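You operate a simulated robot arm through the tools that you are given. There is no shell and no other tool.

You run a simulated robot arm. Do the job below in one go: nothing can be reset, and whatever is moved stays where it is left.

JOB
Unscrew the sooty spark plug from the engine head and clean it.
Fine: black 21 mm socket and red driver, both put back; the plug cleaner is on, leave the plug in it.

It is judged by the outcome, as a careful person would: the job done as asked, and still so three seconds after it is handed in. It fails if anything else is knocked over, pushed out of place, dropped, spilled or broken.

ROBOT AND FRAMES
A 6-joint arm with a three-finger gripper, fixed in place. Base frame: the origin is at the foot of the arm, x ahead of it, y to its left, z up. Readings come in m, rad, newtons and seconds.
Its first joint turns from -2.897 to 2.897 rad. Payload 4.89 kg.
Tool frame: the origin (TCP) lies between the finger pads and is the grasp point; the fingertips stand 0.03 m ahead of it; z points along the fingers, y is the line along which they close. The gripper opens to 0.164 m. The gripper's body begins 0.125 m behind the TCP.
Orientation is that of the tool frame in the base frame, as a unit quaternion [w, x, y, z]. With the fingers straight down and closing along the base's y, the tool's x points along the base's -x, its y along +y and its z along -z.

CONTROLS
- The arm moves only by the tool move_arm. Its argument "rows" is a list of rows, each a list of 3 entries, a list of its own where there are three numbers: the shift along the tool's x, y, z in m, then the turn, a rotation vector about the tool's x, y, z in rad, then the gripper command, from -1 (fully open) to 1 (shut), values between in proportion. In form: [[[dx, dy, dz], [wx, wy, wz], claw], ...]. A call has 1 to 20 rows; each row is the pose to reach, as a shift and turn from the pose commanded when the call began, along the tool's axes at that moment. Rows are played at 5 a second. More than 0.05 m and 0.15 rad between two rows, or a gripper value outside its range, and nothing of the call is played. A pose out of reach is approached as far as the arm can. The call stops where the force on the tool passes 70 N (or 10 N more than at its start, if that is more) or the arm is blocked; 0.2 s more then pass. The fingers move at their own pace (about 0.108 m/s each) and stop on an object; they squeeze with about 20 N. The grip force told is the motor's: it shows also when the fingers shut on nothing. Time passes only in rows, and 0.2 s behind the last, so rows that repeat a pose let the fingers close. The reply holds the time, the measured pose of the TCP, the force on the tool along the base axes, the opening and the grip force, in the units named above and with some noise, with the torque about the TCP (base axes, N m) and any sound that the robot's microphone picked up.
- Cameras (640 x 400 px; columns grow to the right, rows downward): "scene" is fixed at [0.398, -0.6733, 1.4884]; the picture's right is [0.82, -0.57, 0.00], its down [-0.21, -0.30, -0.93] and it looks along [0.53, 0.76, -0.37] (base axes); focal length 368 px, centre (320, 200). "wrist" rides on the gripper at [0.076, -0.002, -0.152] in the tool frame; the picture's right is [0.02, 1.00, 0.00], its down [-0.88, 0.02, -0.47] and it looks along [-0.47, 0.01, 0.88] (tool axes); focal length 247 px, centre (320, 200). There is no depth. A picture from a camera that has moved, and an enlarged one, comes with that camera's place and axes in the base frame and with its lens. The place of the scene camera against the robot may be out by one fixed shift of up to 0.025 m in any direction.
- capture(camera): a new picture of that camera. It takes no simulated time.
- raise_lower(by): slides the trunk up (or, below 0, down) by that many m; the arm rides with it, the base frame stays. It gives what a move gives, with no picture.
- close_up(camera, box): a new picture of the part [left, top, right, bottom] of that camera's present view, enlarged. It takes no simulated time.
- hand_in(): hands the job in; it is judged then, once.

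Places have to be worked out from the pictures, the camera data and where the tool is seen. Open the gripper and draw the arm clear of the work before you hand the job in, unless the task says otherwise.

The tools are called after "Emit:" as name(argument=value, ...) on one line, values as JSON. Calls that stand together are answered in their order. move_arm: Moves the arm, as the interface text tells. Its arguments: {"type":"object","properties":{"rows":{"type":"array","items":{"type":"array"}}},"required":["rows"]} The other tools are called the same way: raise_lower (by) slides the trunk up or down; capture (camera) takes a picture; close_up (camera, box) takes an enlarged picture of a part of a camera's view; hand_in () hands the job in.

At the start:

```text
t: 0.0
eef_pos: [0.5847, 0.0244, 1.2616]
ee_rot: [0.0, -0.001, 1.0, 0.0]
force: [0.2, -1.2, -0.2]
moment: [-0.04, 0.01, 0.04]
grip_width: 0.1638
finger_force: 0.1
trunk travel left (down, up): [-0.175, 0.215]
```

scene: 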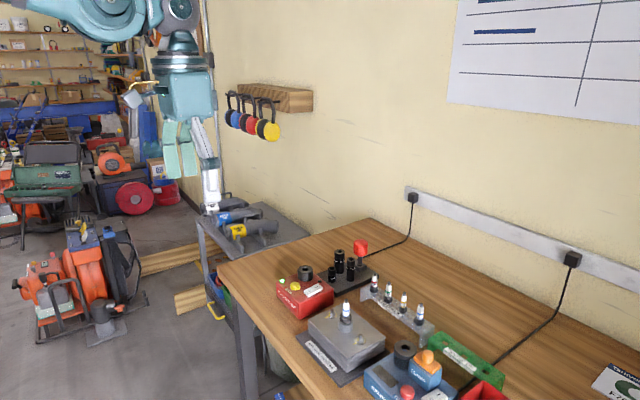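
wrist: 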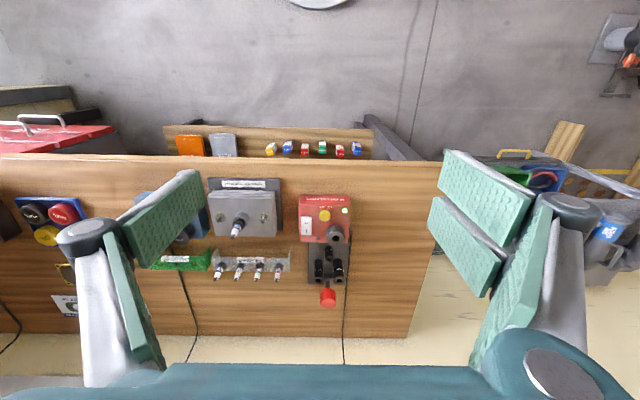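

I'll start by looking closely at the bench from both cameras, before anything moves.

Emit:
close_up(camera="scene", box=[260, 220, 420, 320])

Emit:
close_up(camera="scene", box=[280, 300, 440, 400])

Emit:
close_up(camera="wrist", box=[190, 160, 370, 320])

Emit:
close_up(camera="wrist", box=[290, 180, 370, 320])

```text
4.00 times, centred on (340, 270) of scene
camera zoom: at [0.398, -0.6733, 1.4884], right [0.82, -0.57, 0.0], down [-0.21, -0.3, -0.93], along [0.53, 0.76, -0.37], focal length 1474 px, centre (240, -80)
```

zoom: 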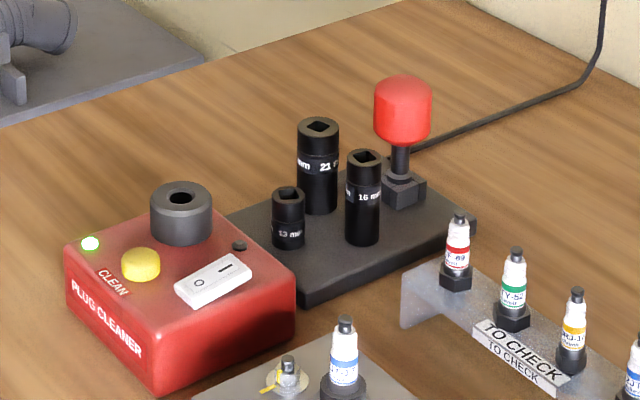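

```text
4.00 times, centred on (360, 350) of scene
camera zoom: at [0.398, -0.6733, 1.4884], right [0.82, -0.57, 0.0], down [-0.21, -0.3, -0.93], along [0.53, 0.76, -0.37], focal length 1474 px, centre (160, -400)
```

zoom: 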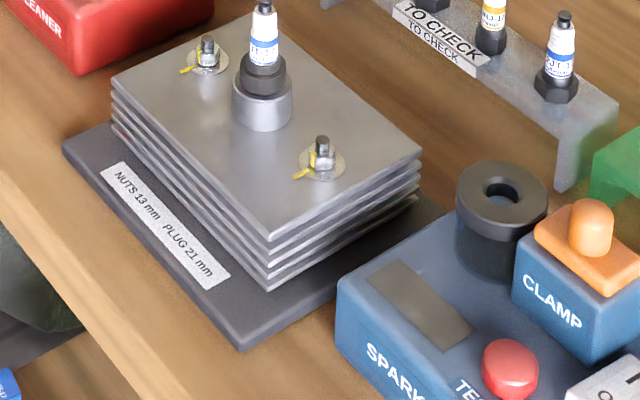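

```text
2.50 times, centred on (280, 240) of wrist
camera zoom: at [0.5104, 0.0236, 1.4142], right [-0.02, 1.0, 0.0], down [0.88, 0.02, 0.47], along [0.47, 0.01, -0.88], focal length 617 px, centre (420, 100)
```

zoom: 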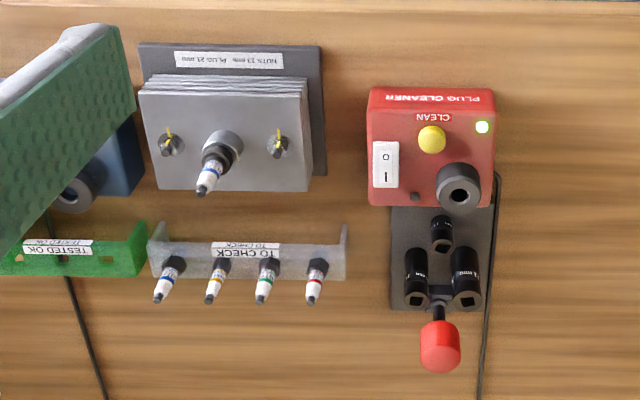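

```text
2.86 times, centred on (330, 250) of wrist
camera zoom: at [0.5104, 0.0236, 1.4142], right [-0.02, 1.0, 0.0], down [0.88, 0.02, 0.47], along [0.47, 0.01, -0.88], focal length 706 px, centre (291, 57)
```

zoom: 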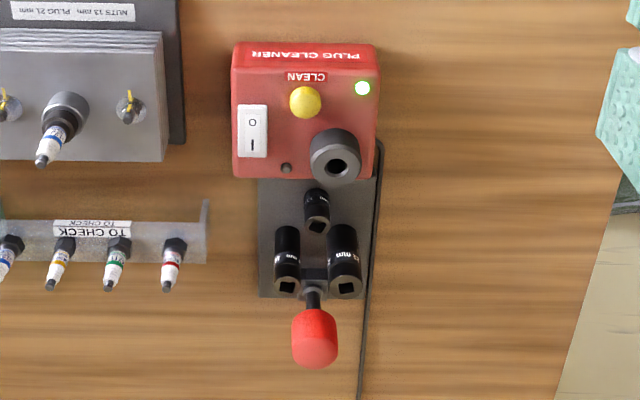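

The tray with three sockets and the red driver, the cleaner (green light on) and the engine head are all visible, but I need better positions. I'll move the arm forward, well above everything, to get a second wrist viewpoint.

Emit:
move_arm(rows=[[[-0.04, 0, 0], [0, 0, 0], -1], [[-0.08, 0, 0], [0, 0, 0], -1], [[-0.12, 0, 0], [0, 0, 0], -1], [[-0.16, 0, 0], [0, 0, 0], -1], [[-0.2, 0, 0], [0, 0, 0], -1], [[-0.2, 0, 0], [0, 0, 0], -1]])

Emit:
capture(camera="wrist")

Emit:
capture(camera="scene")

```text
t: 1.4
eef_pos: [0.7901, 0.0288, 1.2606]
ee_rot: [0.001, 0.0, 1.0, 0.0]
force: [1.2, 0.5, -1.4]
moment: [0.01, 0.17, -0.02]
grip_width: 0.1637
finger_force: 0.0
trunk travel left (down, up): [-0.175, 0.215]
```

```text
taken
camera wrist: at [0.7139, 0.027, 1.4126], right [-0.02, 1.0, 0.0], down [0.88, 0.02, 0.47], along [0.47, 0.01, -0.88], focal length 247 px, centre (320, 200)
```

wrist: 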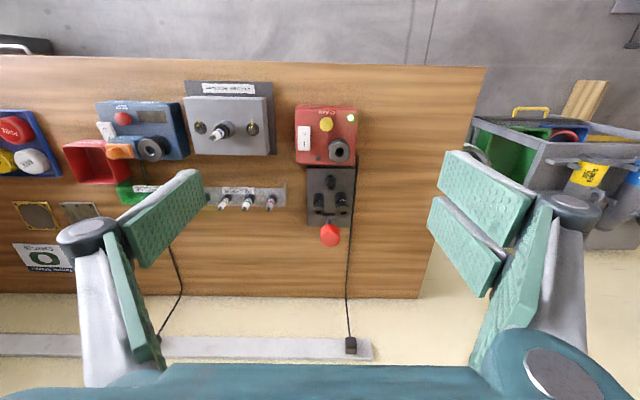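

```text
taken
```

scene: 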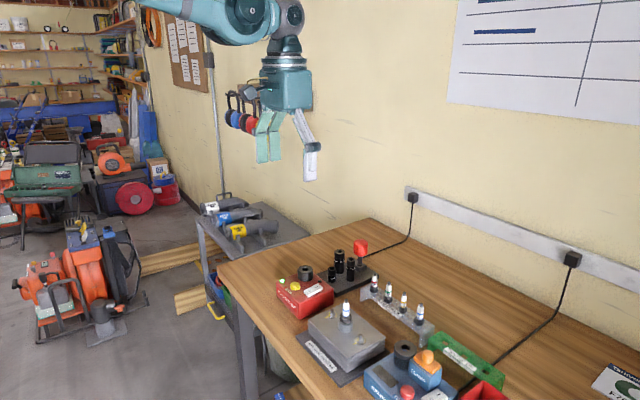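

The two wrist views put the driver handle near (1.05, 0.06, 0.96), close to the edge of reach. I'll take enlarged views from here so I can place the tray, cleaner and engine head more exactly.

Emit:
close_up(camera="wrist", box=[280, 90, 380, 260])

Emit:
close_up(camera="wrist", box=[170, 70, 298, 220])

Emit:
close_up(camera="scene", box=[318, 230, 382, 310])

Emit:
close_up(camera="scene", box=[300, 290, 380, 340])

```text
2.35 times, centred on (330, 175) of wrist
camera zoom: at [0.7139, 0.027, 1.4126], right [-0.02, 1.0, 0.0], down [0.88, 0.02, 0.47], along [0.47, 0.01, -0.88], focal length 581 px, centre (296, 259)
```

zoom: 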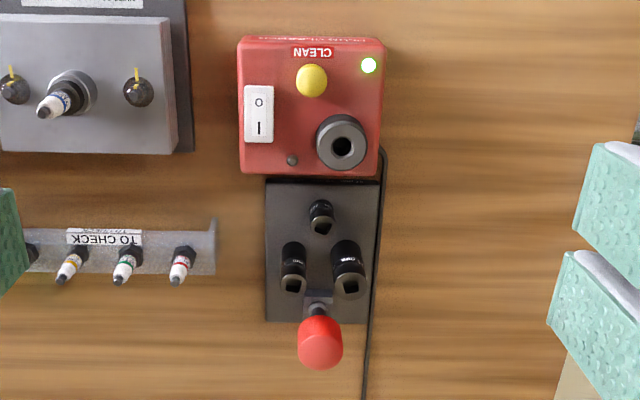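

```text
2.67 times, centred on (234, 145) of wrist
camera zoom: at [0.7139, 0.027, 1.4126], right [-0.02, 1.0, 0.0], down [0.88, 0.02, 0.47], along [0.47, 0.01, -0.88], focal length 659 px, centre (549, 347)
```

zoom: 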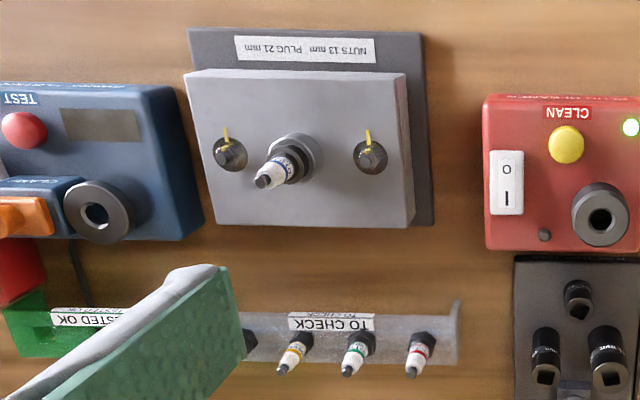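

```text
5.00 times, centred on (350, 270) of scene
camera zoom: at [0.398, -0.6733, 1.4884], right [0.82, -0.57, 0.0], down [-0.21, -0.3, -0.93], along [0.53, 0.76, -0.37], focal length 1842 px, centre (170, -150)
```

zoom: 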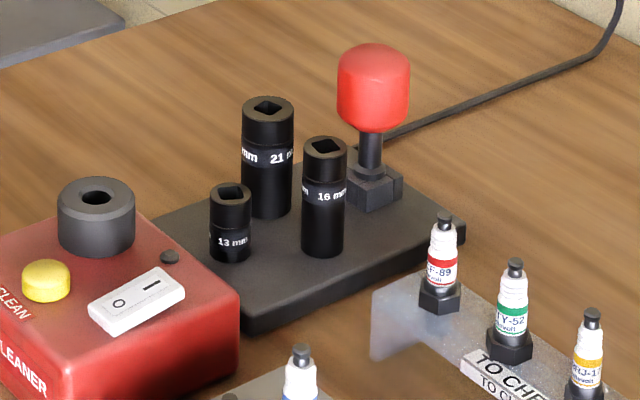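

```text
8.00 times, centred on (340, 315) of scene
camera zoom: at [0.398, -0.6733, 1.4884], right [0.82, -0.57, 0.0], down [-0.21, -0.3, -0.93], along [0.53, 0.76, -0.37], focal length 2948 px, centre (160, -720)
```

zoom: 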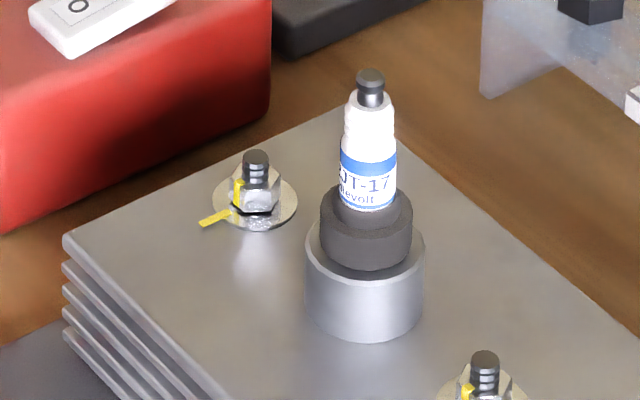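

The plug sits in a raised boss, and the 21 mm socket is the tall one at the +y side of the tray. I'll come in lower over the tray for better triangulation, staying above the driver handle.

Emit:
move_arm(rows=[[[-0.03, 0.01, 0.035], [0, 0, 0], -1], [[-0.06, 0.02, 0.07], [0, 0, 0], -1], [[-0.09, 0.03, 0.1], [0, 0, 0], -1], [[-0.09, 0.03, 0.13], [0, 0, 0], -1], [[-0.09, 0.03, 0.13], [0, 0, 0], -1], [[-0.09, 0.03, 0.13], [0, 0, 0], -1]])

Emit:
capture(camera="wrist")

Emit:
close_up(camera="wrist", box=[240, 80, 400, 280])

```text
t: 2.8
eef_pos: [0.8763, 0.0561, 1.1329]
ee_rot: [-0.001, 0.0, 1.0, 0.0]
force: [-0.6, 0.1, 0.5]
moment: [-0.03, 0.05, 0.01]
grip_width: 0.1641
finger_force: 0.0
trunk travel left (down, up): [-0.175, 0.215]
```

```text
taken
camera wrist: at [0.8014, 0.0558, 1.2854], right [-0.02, 1.0, 0.0], down [0.88, 0.02, 0.47], along [0.47, 0.01, -0.88], focal length 247 px, centre (320, 200)
```

wrist: 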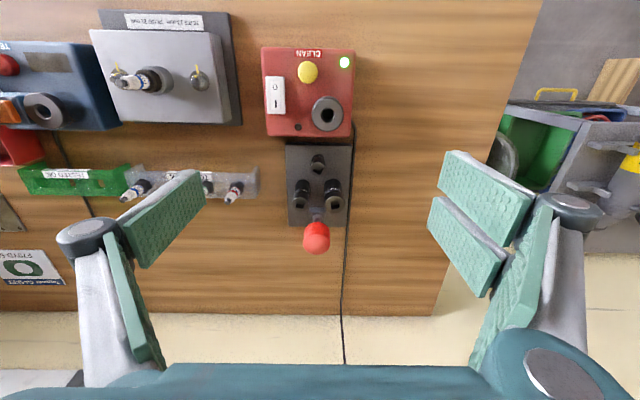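

```text
2.00 times, centred on (320, 180) of wrist
camera zoom: at [0.8014, 0.0558, 1.2854], right [-0.02, 1.0, 0.0], down [0.88, 0.02, 0.47], along [0.47, 0.01, -0.88], focal length 494 px, centre (320, 240)
```

zoom: 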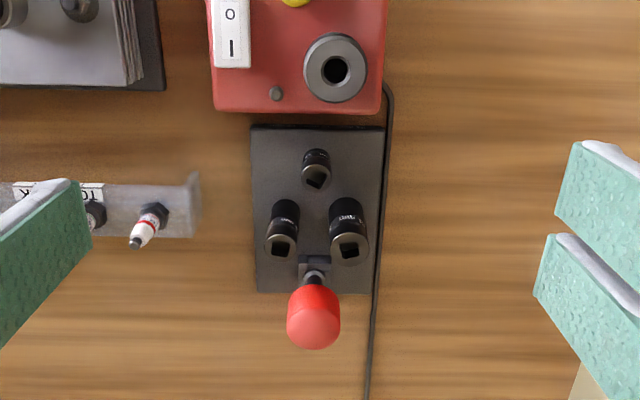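

Before picking a grasp I want a wide sideways baseline. I'll shift the arm about 0.2 m toward -y at the same height and look at the tray and engine head from there.

Emit:
move_arm(rows=[[[0, -0.04, 0], [0, 0, 0], -1], [[0, -0.08, 0], [0, 0, 0], -1], [[0, -0.12, 0], [0, 0, 0], -1], [[0, -0.16, 0], [0, 0, 0], -1], [[0, -0.2, 0], [0, 0, 0], -1], [[0, -0.2, 0], [0, 0, 0], -1], [[0, -0.2, 0], [0, 0, 0], -1]])

Emit:
capture(camera="wrist")

Emit:
close_up(camera="wrist", box=[400, 60, 560, 260])

Emit:
close_up(camera="wrist", box=[250, 0, 410, 200])

```text
t: 4.4
eef_pos: [0.8768, -0.1457, 1.1316]
ee_rot: [0.0, 0.0, 1.0, 0.0]
force: [0.5, -0.8, 0.5]
moment: [0.09, -0.01, 0.01]
grip_width: 0.1641
finger_force: 0.1
trunk travel left (down, up): [-0.175, 0.215]
```

```text
taken
camera wrist: at [0.8008, -0.1463, 1.2836], right [-0.02, 1.0, 0.0], down [0.88, 0.02, 0.47], along [0.47, 0.01, -0.88], focal length 247 px, centre (320, 200)
```

wrist: 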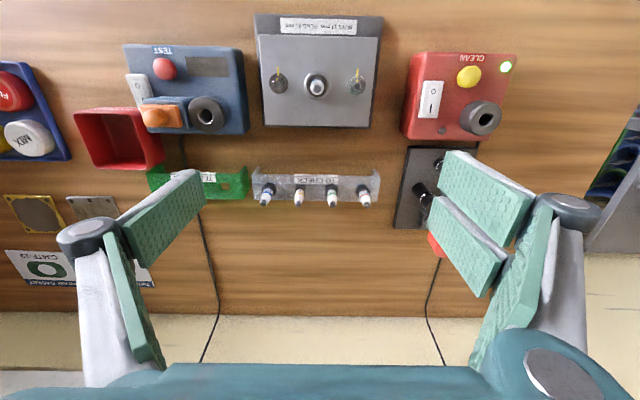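

```text
2.00 times, centred on (480, 160) of wrist
camera zoom: at [0.8008, -0.1463, 1.2836], right [-0.02, 1.0, 0.0], down [0.88, 0.02, 0.47], along [0.47, 0.01, -0.88], focal length 494 px, centre (0, 280)
```

zoom: 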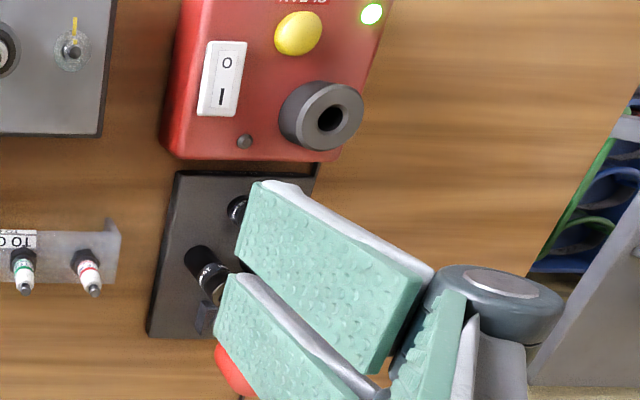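

```text
2.00 times, centred on (330, 100) of wrist
camera zoom: at [0.8008, -0.1463, 1.2836], right [-0.02, 1.0, 0.0], down [0.88, 0.02, 0.47], along [0.47, 0.01, -0.88], focal length 494 px, centre (300, 400)
```

zoom: 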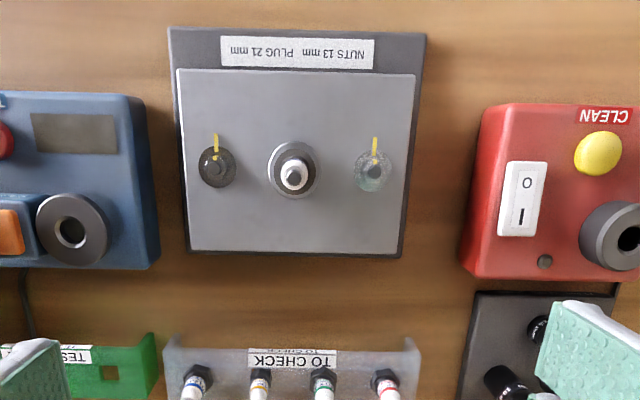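

The plug works out near (0.820, -0.150) with its tip at z≈0.99. The cleaner nozzle hole is near (0.853, 0.067, 0.954) and the 21 mm socket top near (0.975, 0.081, 0.966). Next I'll check the reach by moving above the driver at z≈1.10, clear of its top.

Emit:
move_arm(rows=[[[-0.01, 0.04, 0], [0, 0, 0], -1], [[-0.03, 0.08, 0], [0, 0, 0], -1], [[-0.05, 0.12, 0], [0, 0, 0], -1], [[-0.08, 0.16, 0], [0, 0, 0], -1], [[-0.11, 0.19, 0.01], [0, 0, 0], -1], [[-0.14, 0.203, 0.02], [0, 0, 0], -1], [[-0.172, 0.203, 0.03], [0, 0, 0], -1], [[-0.172, 0.203, 0.03], [0, 0, 0], -1], [[-0.172, 0.203, 0.03], [0, 0, 0], -1]])

Emit:
capture(camera="wrist")

Emit:
capture(camera="scene")

```text
t: 6.4
eef_pos: [1.0476, 0.0563, 1.1012]
ee_rot: [0.0, 0.0, 1.0, 0.0]
force: [0.8, -0.2, -0.3]
moment: [-0.01, 0.07, -0.03]
grip_width: 0.1641
finger_force: 0.0
trunk travel left (down, up): [-0.175, 0.215]
```

```text
taken
camera wrist: at [0.9704, 0.0558, 1.2533], right [-0.02, 1.0, 0.0], down [0.88, 0.02, 0.47], along [0.47, 0.01, -0.88], focal length 247 px, centre (320, 200)
```

wrist: 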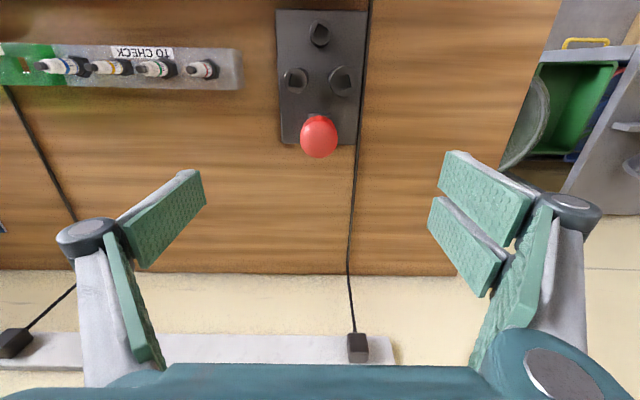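

```text
taken
```

scene: 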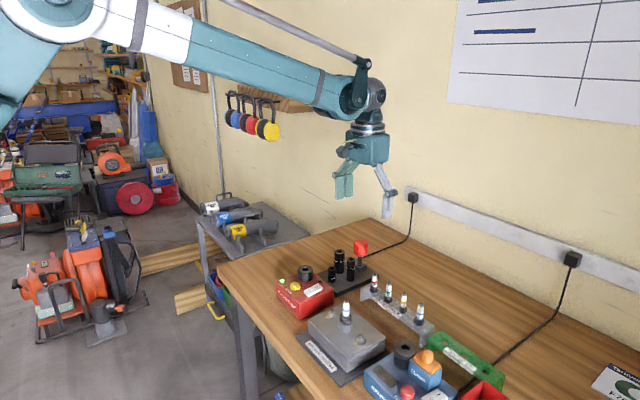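

The arm gets to x = 1.05 at this height, and the sockets now sit almost straight below the camera. I'll take enlarged views to fix their x and y.

Emit:
close_up(camera="wrist", box=[260, 0, 388, 160])

Emit:
close_up(camera="scene", box=[320, 230, 384, 310])

```text
2.50 times, centred on (324, 80) of wrist
camera zoom: at [0.9704, 0.0558, 1.2533], right [-0.02, 1.0, 0.0], down [0.88, 0.02, 0.47], along [0.47, 0.01, -0.88], focal length 617 px, centre (310, 500)
```

zoom: 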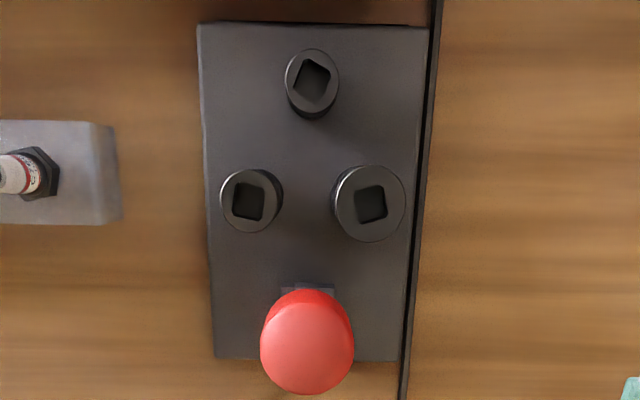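

```text
5.00 times, centred on (352, 270) of scene
camera zoom: at [0.398, -0.6733, 1.4884], right [0.82, -0.57, 0.0], down [-0.21, -0.3, -0.93], along [0.53, 0.76, -0.37], focal length 1842 px, centre (160, -150)
```

zoom: 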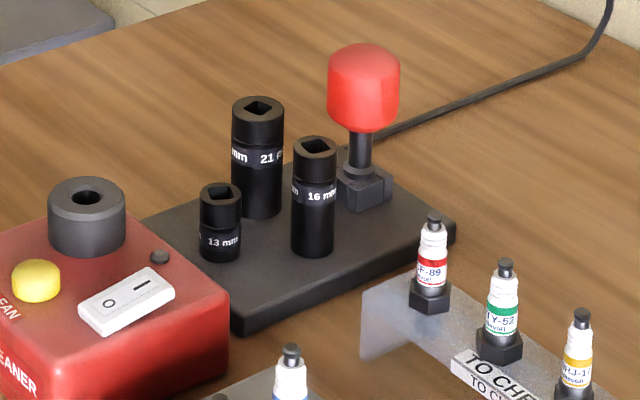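

The driver axis comes out near (1.0395, 0.0565), with the handle about 40 mm across and its top at z≈0.981. I'll part-close the fingers to about 80 mm, centre over it and come down to z≈1.035, then check.

Emit:
move_arm(rows=[[[0.004, 0, 0.02], [0, 0, 0], -0.5], [[0.008, 0, 0.04], [0, 0, 0], 0], [[0.008, 0, 0.065], [0, 0, 0], 0], [[0.008, 0, 0.065], [0, 0, 0], 0], [[0.008, 0, 0.065], [0, 0, 0], 0]])

Emit:
capture(camera="wrist")

Emit:
close_up(camera="scene", box=[310, 180, 438, 280])

```text
t: 7.6
eef_pos: [1.0404, 0.0551, 1.0362]
ee_rot: [0.0, 0.0, 1.0, 0.001]
force: [0.0, 0.1, 0.3]
moment: [-0.02, -0.01, -0.01]
grip_width: 0.0818
finger_force: 0.1
trunk travel left (down, up): [-0.175, 0.215]
```

```text
taken
camera wrist: at [0.9648, 0.0552, 1.1883], right [-0.02, 1.0, 0.0], down [0.88, 0.02, 0.47], along [0.47, 0.01, -0.88], focal length 247 px, centre (320, 200)
```

wrist: 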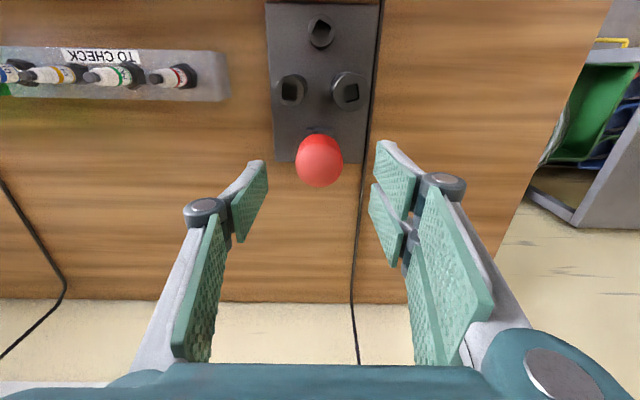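

```text
4.00 times, centred on (374, 230) of scene
camera zoom: at [0.398, -0.6733, 1.4884], right [0.82, -0.57, 0.0], down [-0.21, -0.3, -0.93], along [0.53, 0.76, -0.37], focal length 1474 px, centre (104, 80)
```

zoom: 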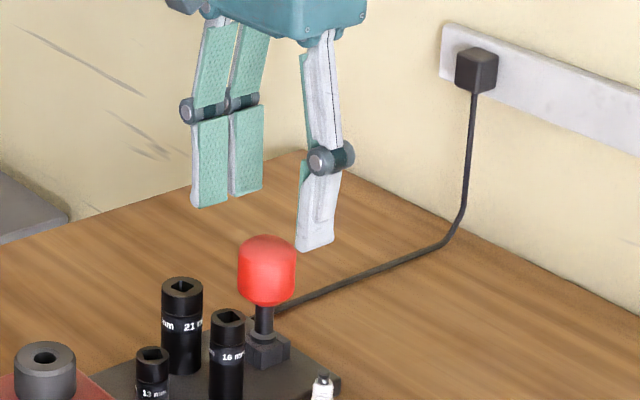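

The handle is centred between the fingers: its axis reads x≈1.039, y≈0.056 against a TCP of (1.040, 0.055). I'll come straight down to z≈0.964, with the fingers still open.

Emit:
move_arm(rows=[[[0.001, 0.001, 0.025], [0, 0, 0], 0], [[0.001, 0.001, 0.05], [0, 0, 0], 0], [[0.001, 0.001, 0.072], [0, 0, 0], 0], [[0.001, 0.001, 0.072], [0, 0, 0], 0]])

Emit:
capture(camera="wrist")

Emit:
close_up(camera="scene", box=[310, 200, 438, 300])

```text
t: 8.6
eef_pos: [1.0412, 0.0617, 0.9649]
ee_rot: [0.0, 0.0, 1.0, -0.001]
force: [0.8, 0.3, -0.3]
moment: [0.03, 0.01, -0.01]
grip_width: 0.082
finger_force: 0.1
trunk travel left (down, up): [-0.175, 0.215]
```

```text
taken
camera wrist: at [0.9656, 0.0596, 1.1164], right [-0.02, 1.0, 0.0], down [0.88, 0.02, 0.47], along [0.47, 0.01, -0.88], focal length 247 px, centre (320, 200)
```

wrist: 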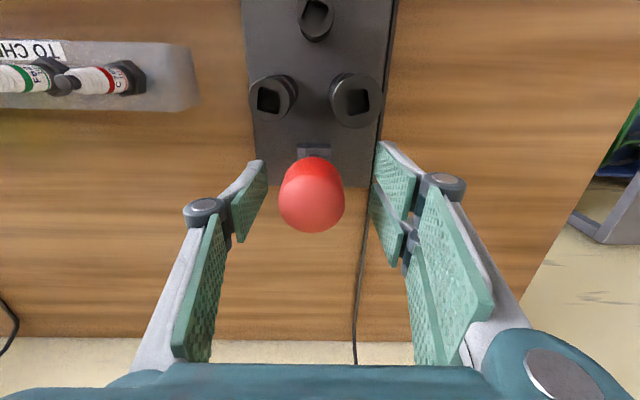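

```text
4.00 times, centred on (374, 250) of scene
camera zoom: at [0.398, -0.6733, 1.4884], right [0.82, -0.57, 0.0], down [-0.21, -0.3, -0.93], along [0.53, 0.76, -0.37], focal length 1474 px, centre (104, 0)
```

zoom: 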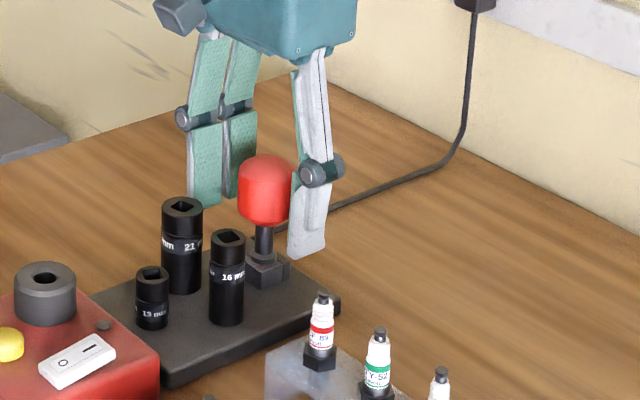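

The arm drifted about 5 mm to +y on the way down: the handle shows at column 312 instead of about 321, and the pose reading agrees. I'll shift back -0.005 in y before closing.

Emit:
move_arm(rows=[[[0.001, -0.005, 0.001], [0, 0, 0], 0], [[0.001, -0.005, 0.001], [0, 0, 0], 0], [[0.001, -0.005, 0.001], [0, 0, 0], 0]])

Emit:
capture(camera="wrist")

```text
t: 9.4
eef_pos: [1.0399, 0.0543, 0.9634]
ee_rot: [0.0, 0.001, 1.0, 0.0]
force: [0.4, -0.1, 0.0]
moment: [0.0, 0.01, -0.01]
grip_width: 0.082
finger_force: 0.1
trunk travel left (down, up): [-0.175, 0.215]
```

```text
taken
camera wrist: at [0.9633, 0.0534, 1.1156], right [-0.02, 1.0, 0.0], down [0.88, 0.02, 0.47], along [0.47, 0.01, -0.88], focal length 247 px, centre (320, 200)
```

wrist: 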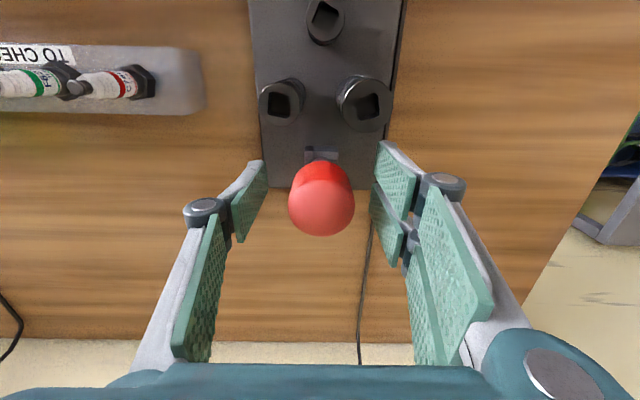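

The handle is now centred at column 321. I'll close the fingers on it and hold.

Emit:
move_arm(rows=[[[0, 0, 0], [0, 0, 0], 0.4], [[0, 0, 0], [0, 0, 0], 1], [[0, 0, 0], [0, 0, 0], 1], [[0, 0, 0], [0, 0, 0], 1]])

Emit:
capture(camera="wrist")

Emit:
close_up(camera="scene", box=[310, 200, 438, 300])

```text
t: 10.4
eef_pos: [1.0396, 0.0541, 0.9645]
ee_rot: [0.0, 0.0, 1.0, 0.0]
force: [0.0, 1.3, 0.0]
moment: [0.03, 0.01, -0.03]
grip_width: 0.0397
finger_force: 20.2
trunk travel left (down, up): [-0.175, 0.215]
```

```text
taken
camera wrist: at [0.9633, 0.0534, 1.1156], right [-0.02, 1.0, 0.0], down [0.88, 0.02, 0.47], along [0.47, 0.01, -0.88], focal length 247 px, centre (320, 200)
```

wrist: 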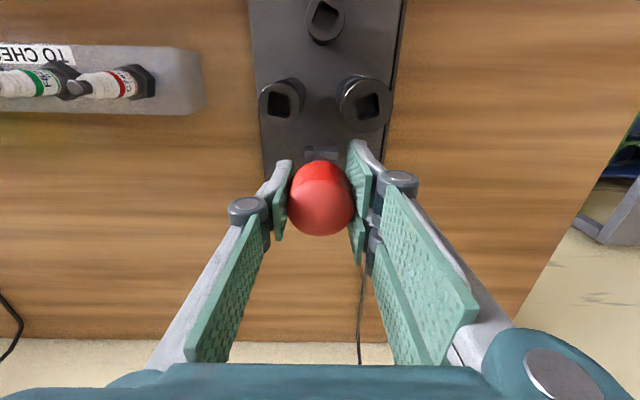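

```text
4.00 times, centred on (374, 250) of scene
camera zoom: at [0.398, -0.6733, 1.4884], right [0.82, -0.57, 0.0], down [-0.21, -0.3, -0.93], along [0.53, 0.76, -0.37], focal length 1474 px, centre (104, 0)
```

zoom: 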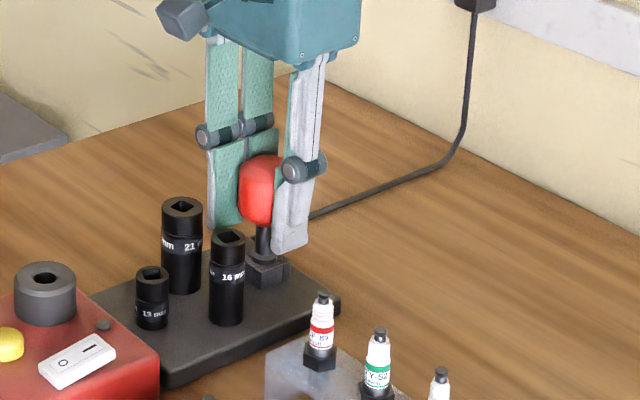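

The handle is held at 39.7 mm with 20 N. The driver's home pose is TCP (1.040, 0.054, 0.964) at yaw 0, which I'll need for putting it back. I'll lift it straight up 0.11 m.

Emit:
move_arm(rows=[[[0, 0, -0.01], [0, 0, 0], 1], [[0, 0, -0.03], [0, 0, 0], 1], [[0, 0, -0.06], [0, 0, 0], 1], [[0, 0, -0.09], [0, 0, 0], 1], [[0, 0, -0.12], [0, 0, 0], 1], [[0, 0, -0.12], [0, 0, 0], 1], [[0, 0, -0.12], [0, 0, 0], 1]])

Emit:
capture(camera="wrist")

Emit:
close_up(camera="scene", box=[310, 190, 438, 290])

Emit:
close_up(camera="wrist", box=[240, 20, 400, 120])

```text
t: 12.0
eef_pos: [1.0386, 0.0529, 1.0835]
ee_rot: [0.0, 0.0, 1.0, 0.0]
force: [-0.5, 0.2, -1.2]
moment: [-0.02, -0.04, -0.01]
grip_width: 0.0397
finger_force: 19.6
trunk travel left (down, up): [-0.175, 0.215]
```

```text
taken
camera wrist: at [0.963, 0.0526, 1.2358], right [-0.02, 1.0, 0.0], down [0.88, 0.02, 0.47], along [0.47, 0.01, -0.88], focal length 247 px, centre (320, 200)
```

wrist: 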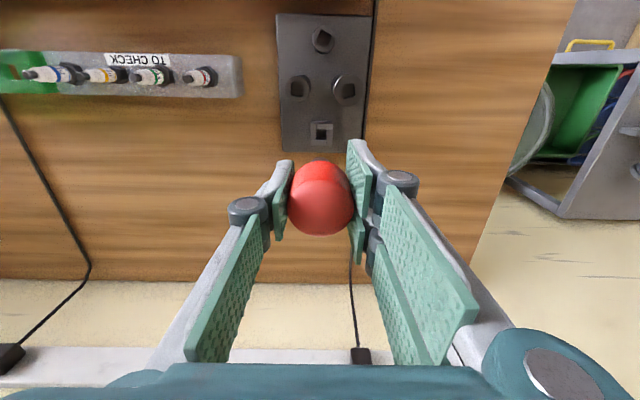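

```text
4.00 times, centred on (374, 240) of scene
camera zoom: at [0.398, -0.6733, 1.4884], right [0.82, -0.57, 0.0], down [-0.21, -0.3, -0.93], along [0.53, 0.76, -0.37], focal length 1474 px, centre (104, 40)
```

zoom: 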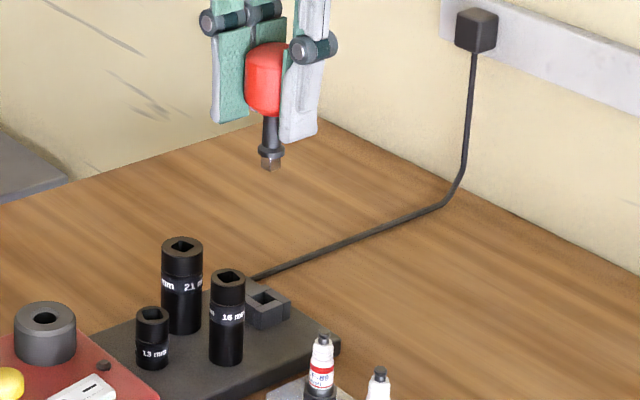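

```text
4.00 times, centred on (320, 70) of wrist
camera zoom: at [0.963, 0.0526, 1.2358], right [-0.02, 1.0, 0.0], down [0.88, 0.02, 0.47], along [0.47, 0.01, -0.88], focal length 988 px, centre (320, 720)
```

zoom: 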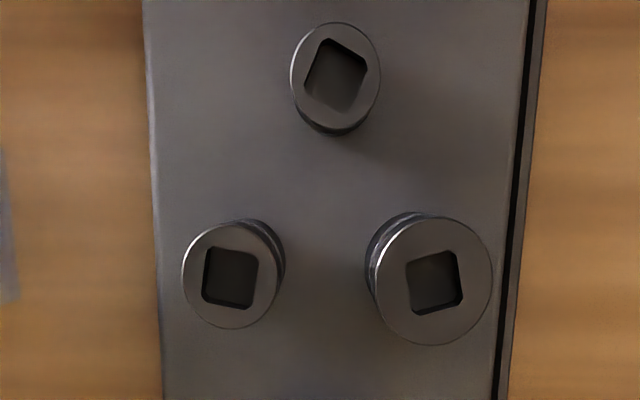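

The driver is free of its holder. The 21 mm socket's square hole looks turned about 13° counter-clockwise relative to the base axes, so now I need the angle of the driver's own square and of the holder.

Emit:
close_up(camera="wrist", box=[270, 100, 370, 160])

Emit:
close_up(camera="scene", box=[360, 205, 392, 237])

Emit:
close_up(camera="scene", box=[340, 240, 404, 290])

```text
6.40 times, centred on (320, 130) of wrist
camera zoom: at [0.963, 0.0526, 1.2358], right [-0.02, 1.0, 0.0], down [0.88, 0.02, 0.47], along [0.47, 0.01, -0.88], focal length 1581 px, centre (320, 648)
```

zoom: 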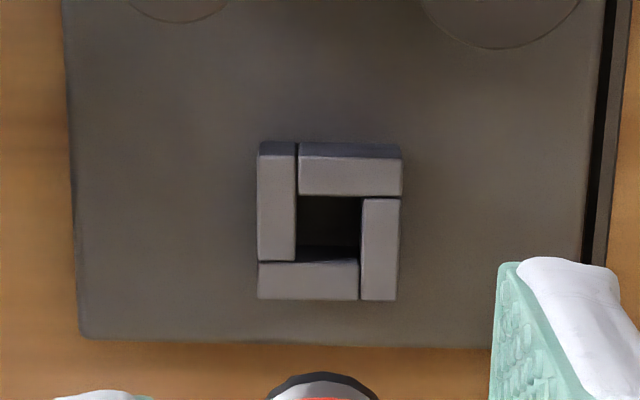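

```text
12.50 times, centred on (376, 221) of scene
camera zoom: at [0.398, -0.6733, 1.4884], right [0.82, -0.57, 0.0], down [-0.21, -0.3, -0.93], along [0.53, 0.76, -0.37], focal length 4606 px, centre (-380, -62)
```

zoom: 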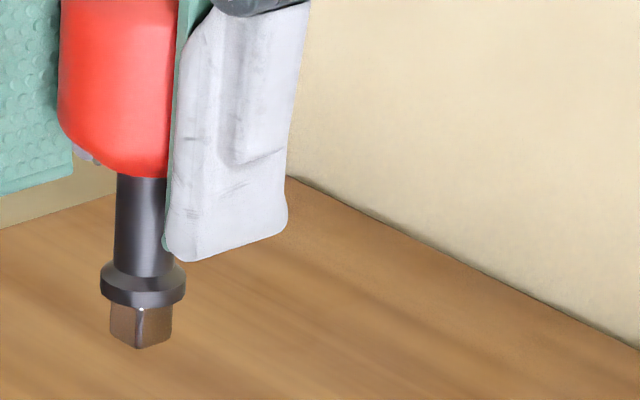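

```text
8.00 times, centred on (372, 265) of scene
camera zoom: at [0.398, -0.6733, 1.4884], right [0.82, -0.57, 0.0], down [-0.21, -0.3, -0.93], along [0.53, 0.76, -0.37], focal length 2948 px, centre (-96, -320)
```

zoom: 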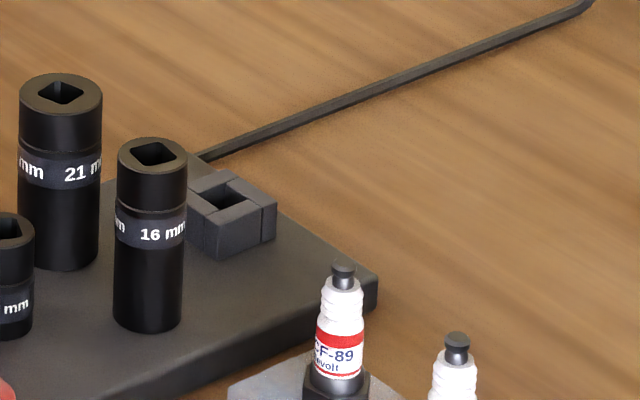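

The driver's square is in line with the tool, at about 0°, and the socket hole is at about +13°. In the same view the socket hole sits at (-0.0566, +0.0275) from the present TCP. I'll move over it and turn 0.222 rad to match, keeping the height, with the drive tip well above the socket.

Emit:
move_arm(rows=[[[0.02, 0.01, 0], [0, 0, -0.08], 1], [[0.04, 0.02, 0], [0, 0, -0.16], 1], [[0.0566, 0.0275, 0], [0, 0, -0.222], 1], [[0.0566, 0.0275, 0], [0, 0, -0.222], 1], [[0.0566, 0.0275, 0], [0, 0, -0.222], 1]])

Emit:
capture(camera="wrist")

Emit:
close_up(camera="scene", box=[310, 190, 390, 290])

```text
t: 13.2
eef_pos: [0.9818, 0.0816, 1.0843]
ee_rot: [0.0, -0.11, 0.994, -0.001]
force: [0.3, 0.0, 0.6]
moment: [-0.03, -0.02, 0.0]
grip_width: 0.0001
finger_force: 20.2
trunk travel left (down, up): [-0.175, 0.215]
```

```text
taken
camera wrist: at [0.9077, 0.0634, 1.237], right [-0.24, 0.97, 0.0], down [0.85, 0.21, 0.47], along [0.46, 0.11, -0.88], focal length 247 px, centre (320, 200)
```

wrist: 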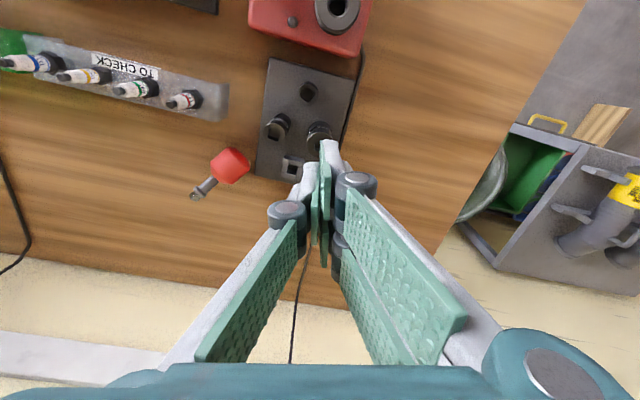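

```text
4.00 times, centred on (350, 240) of scene
camera zoom: at [0.398, -0.6733, 1.4884], right [0.82, -0.57, 0.0], down [-0.21, -0.3, -0.93], along [0.53, 0.76, -0.37], focal length 1474 px, centre (200, 40)
```

zoom: 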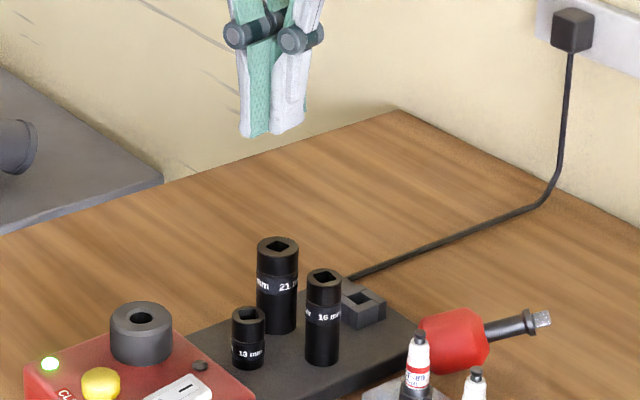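

The driver slipped out of the grip during the sideways move and now lies on the bench (finger gap reads 0). I'll stop and check exactly where it lies, and whether it disturbed the plug rack or anything else, before going on.

Emit:
close_up(camera="scene", box=[340, 240, 468, 340])

Emit:
close_up(camera="wrist", box=[160, 40, 360, 220])

Emit:
close_up(camera="scene", box=[260, 220, 420, 320])

```text
4.00 times, centred on (404, 290) of scene
camera zoom: at [0.398, -0.6733, 1.4884], right [0.82, -0.57, 0.0], down [-0.21, -0.3, -0.93], along [0.53, 0.76, -0.37], focal length 1474 px, centre (-16, -160)
```

zoom: 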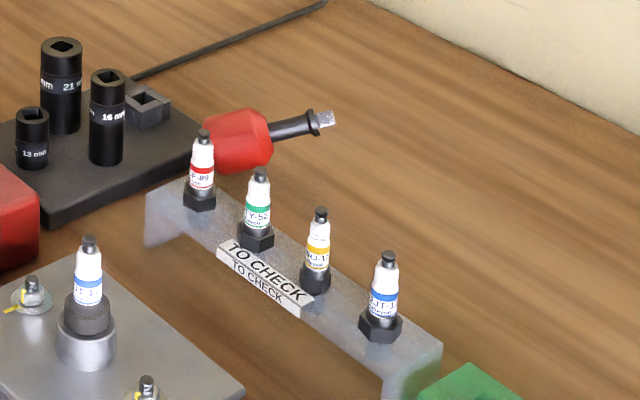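

```text
2.22 times, centred on (260, 130) of wrist
camera zoom: at [0.9077, 0.0634, 1.237], right [-0.24, 0.97, 0.0], down [0.85, 0.21, 0.47], along [0.46, 0.11, -0.88], focal length 549 px, centre (453, 356)
```

zoom: 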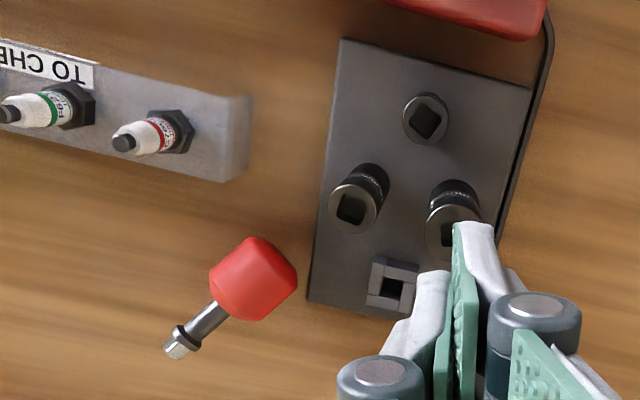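

```text
4.00 times, centred on (340, 270) of scene
camera zoom: at [0.398, -0.6733, 1.4884], right [0.82, -0.57, 0.0], down [-0.21, -0.3, -0.93], along [0.53, 0.76, -0.37], focal length 1474 px, centre (240, -80)
```

zoom: 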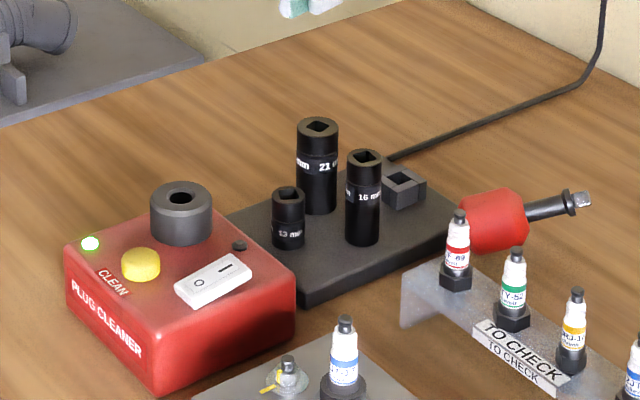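

Nothing else moved: the sockets and rack plugs are at the same pixels as before. The driver lies near (1.054, -0.031), with its tip pointing to +x, -y and slightly up. I'll look closely at its shape before choosing a regrasp.

Emit:
close_up(camera="scene", box=[368, 255, 416, 285])

Emit:
close_up(camera="wrist", box=[180, 135, 260, 205])

```text
13.33 times, centred on (392, 270) of scene
camera zoom: at [0.398, -0.6733, 1.4884], right [0.82, -0.57, 0.0], down [-0.21, -0.3, -0.93], along [0.53, 0.76, -0.37], focal length 4912 px, centre (-640, -733)
```

zoom: 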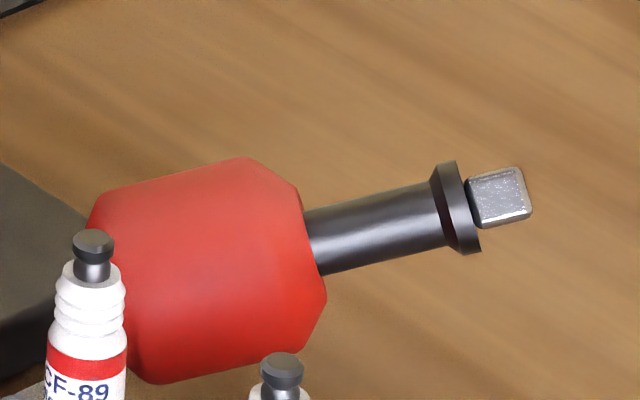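

```text
5.71 times, centred on (220, 170) of wrist
camera zoom: at [0.9077, 0.0634, 1.237], right [-0.24, 0.97, 0.0], down [0.85, 0.21, 0.47], along [0.46, 0.11, -0.88], focal length 1411 px, centre (891, 371)
```

zoom: 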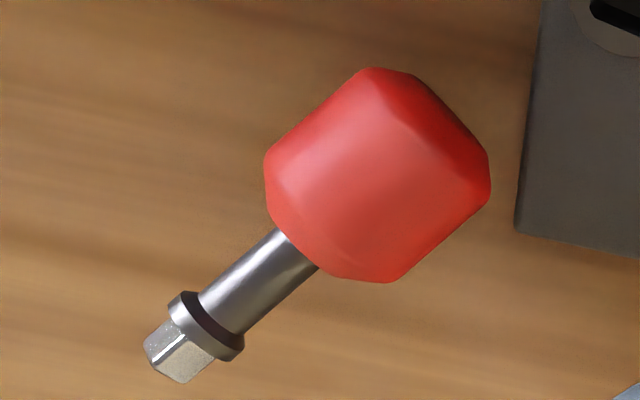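

The handle is a plain chamfered cylinder. I'll open the fingers, return to yaw 0 and move to about (0.95, -0.03, 1.12), which lets it settle and gives a clear view. From here on I'll move much more gently whenever I'm carrying something.

Emit:
move_arm(rows=[[[0.0, -0.02, -0.015], [0, 0, 0.08], -0.2], [[0.01, -0.05, -0.03], [0, 0, 0.15], -0.6], [[0.02, -0.08, -0.04], [0, 0, 0.222], -1], [[0.0, -0.105, -0.04], [0, 0, 0.222], -1], [[0.0, -0.11, -0.04], [0, 0, 0.222], -1], [[0.0, -0.11, -0.04], [0, 0, 0.222], -1], [[0.0, -0.11, -0.04], [0, 0, 0.222], -1]])

Emit:
capture(camera="wrist")

Emit:
close_up(camera="scene", box=[368, 250, 432, 290])

```text
t: 14.8
eef_pos: [1.0056, -0.0255, 1.1237]
ee_rot: [0.0, 0.0, 1.0, 0.0]
force: [0.5, -0.3, -0.8]
moment: [0.0, -0.01, 0.02]
grip_width: 0.1639
finger_force: 0.1
trunk travel left (down, up): [-0.175, 0.215]
```

```text
taken
camera wrist: at [0.9305, -0.0271, 1.276], right [-0.02, 1.0, 0.0], down [0.88, 0.02, 0.47], along [0.47, 0.01, -0.88], focal length 247 px, centre (320, 200)
```

wrist: 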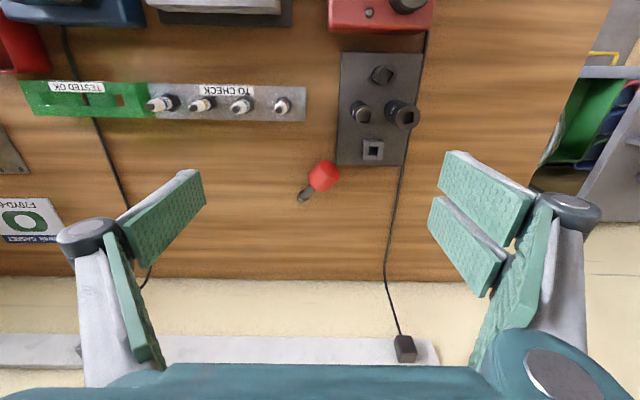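

```text
10.00 times, centred on (400, 270) of scene
camera zoom: at [0.398, -0.6733, 1.4884], right [0.82, -0.57, 0.0], down [-0.21, -0.3, -0.93], along [0.53, 0.76, -0.37], focal length 3684 px, centre (-480, -500)
```

zoom: 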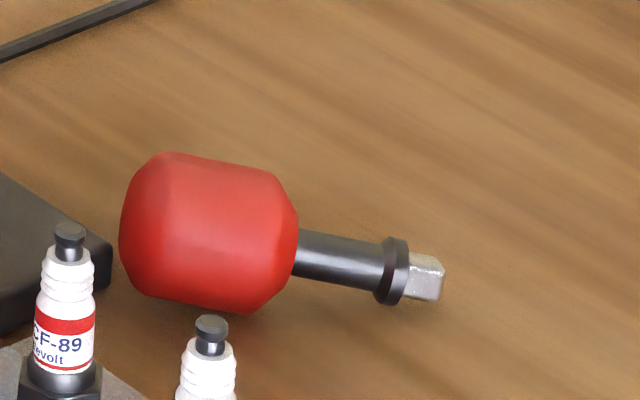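

It had still been rocking, and has now settled with the tip lower. I'll take enlarged views to get its resting pose.

Emit:
close_up(camera="wrist", box=[280, 145, 360, 215])

Emit:
close_up(camera="scene", box=[260, 220, 420, 320])

```text
5.71 times, centred on (320, 180) of wrist
camera zoom: at [0.9305, -0.0271, 1.276], right [-0.02, 1.0, 0.0], down [0.88, 0.02, 0.47], along [0.47, 0.01, -0.88], focal length 1411 px, centre (320, 314)
```

zoom: 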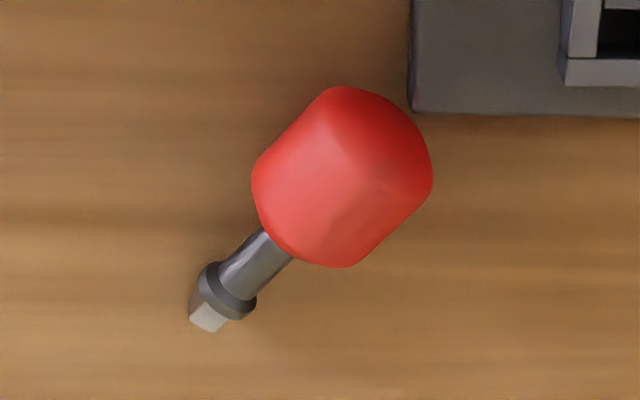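

```text
4.00 times, centred on (340, 270) of scene
camera zoom: at [0.398, -0.6733, 1.4884], right [0.82, -0.57, 0.0], down [-0.21, -0.3, -0.93], along [0.53, 0.76, -0.37], focal length 1474 px, centre (240, -80)
```

zoom: 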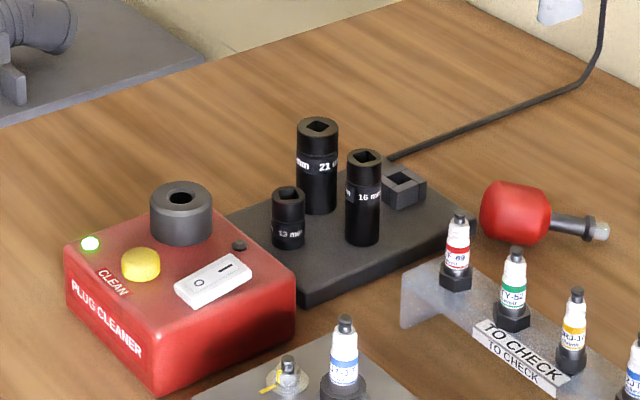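

The driver rests at about (1.092, -0.017, 0.888), axis pointing roughly (0.77, -0.64) and almost level; the bench top is at z≈0.869. Standing it up again takes a tilted grasp plus a large yaw, so I'll first test the wrist's yaw range in free air here.

Emit:
move_arm(rows=[[[0, 0, 0], [0, 0, -0.14], -1], [[0, 0, 0], [0, 0, -0.28], -1], [[0, 0, 0], [0, 0, -0.42], -1], [[0, 0, 0], [0, 0, -0.56], -1], [[0, 0, 0], [0, 0, -0.7], -1], [[0, 0, 0], [0, 0, -0.84], -1], [[0, 0, 0], [0, 0, -0.98], -1], [[0, 0, 0], [0, 0, -1.12], -1], [[0, 0, 0], [0, 0, -1.26], -1], [[0, 0, 0], [0, 0, -1.4], -1], [[0, 0, 0], [0, 0, -1.54], -1], [[0, 0, 0], [0, 0, -1.68], -1], [[0, 0, 0], [0, 0, -1.82], -1], [[0, 0, 0], [0, 0, -1.96], -1], [[0, 0, 0], [0, 0, -2.1], -1], [[0, 0, 0], [0, 0, -2.24], -1], [[0, 0, 0], [0, 0, -2.38], -1], [[0, 0, 0], [0, 0, -2.443], -1], [[0, 0, 0], [0, 0, -2.443], -1]])

Emit:
capture(camera="wrist")

Emit:
close_up(camera="scene", box=[368, 250, 432, 290])

```text
t: 18.8
eef_pos: [1.0049, -0.026, 1.125]
ee_rot: [0.001, 0.939, -0.343, 0.0]
force: [-0.1, -1.0, -0.4]
moment: [0.0, 0.01, -0.02]
grip_width: 0.1642
finger_force: 0.1
trunk travel left (down, up): [-0.175, 0.215]
```

```text
taken
camera wrist: at [1.0653, -0.0727, 1.2766], right [-0.63, -0.78, 0.0], down [-0.69, 0.55, 0.47], along [-0.37, 0.3, -0.88], focal length 247 px, centre (320, 200)
```

wrist: 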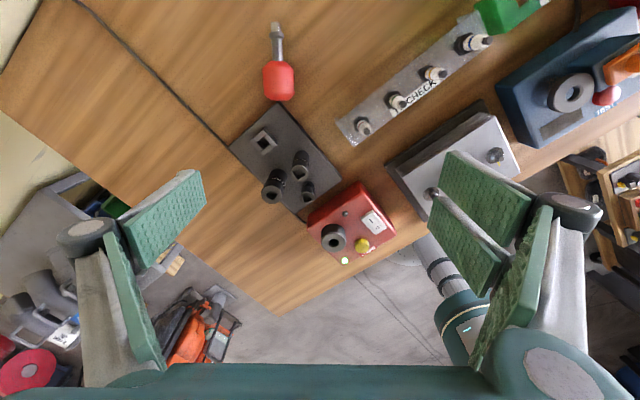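

```text
10.00 times, centred on (400, 270) of scene
camera zoom: at [0.398, -0.6733, 1.4884], right [0.82, -0.57, 0.0], down [-0.21, -0.3, -0.93], along [0.53, 0.76, -0.37], focal length 3684 px, centre (-480, -500)
```

zoom: 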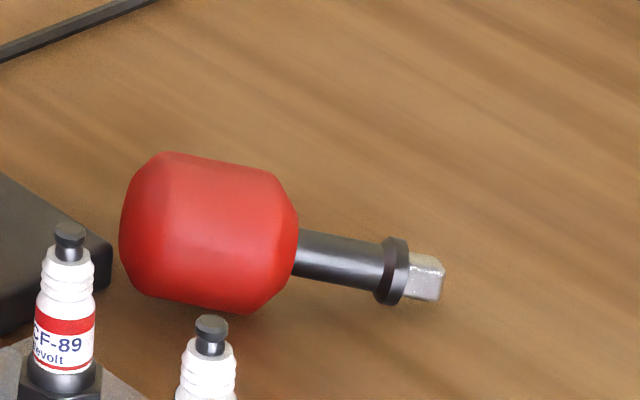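

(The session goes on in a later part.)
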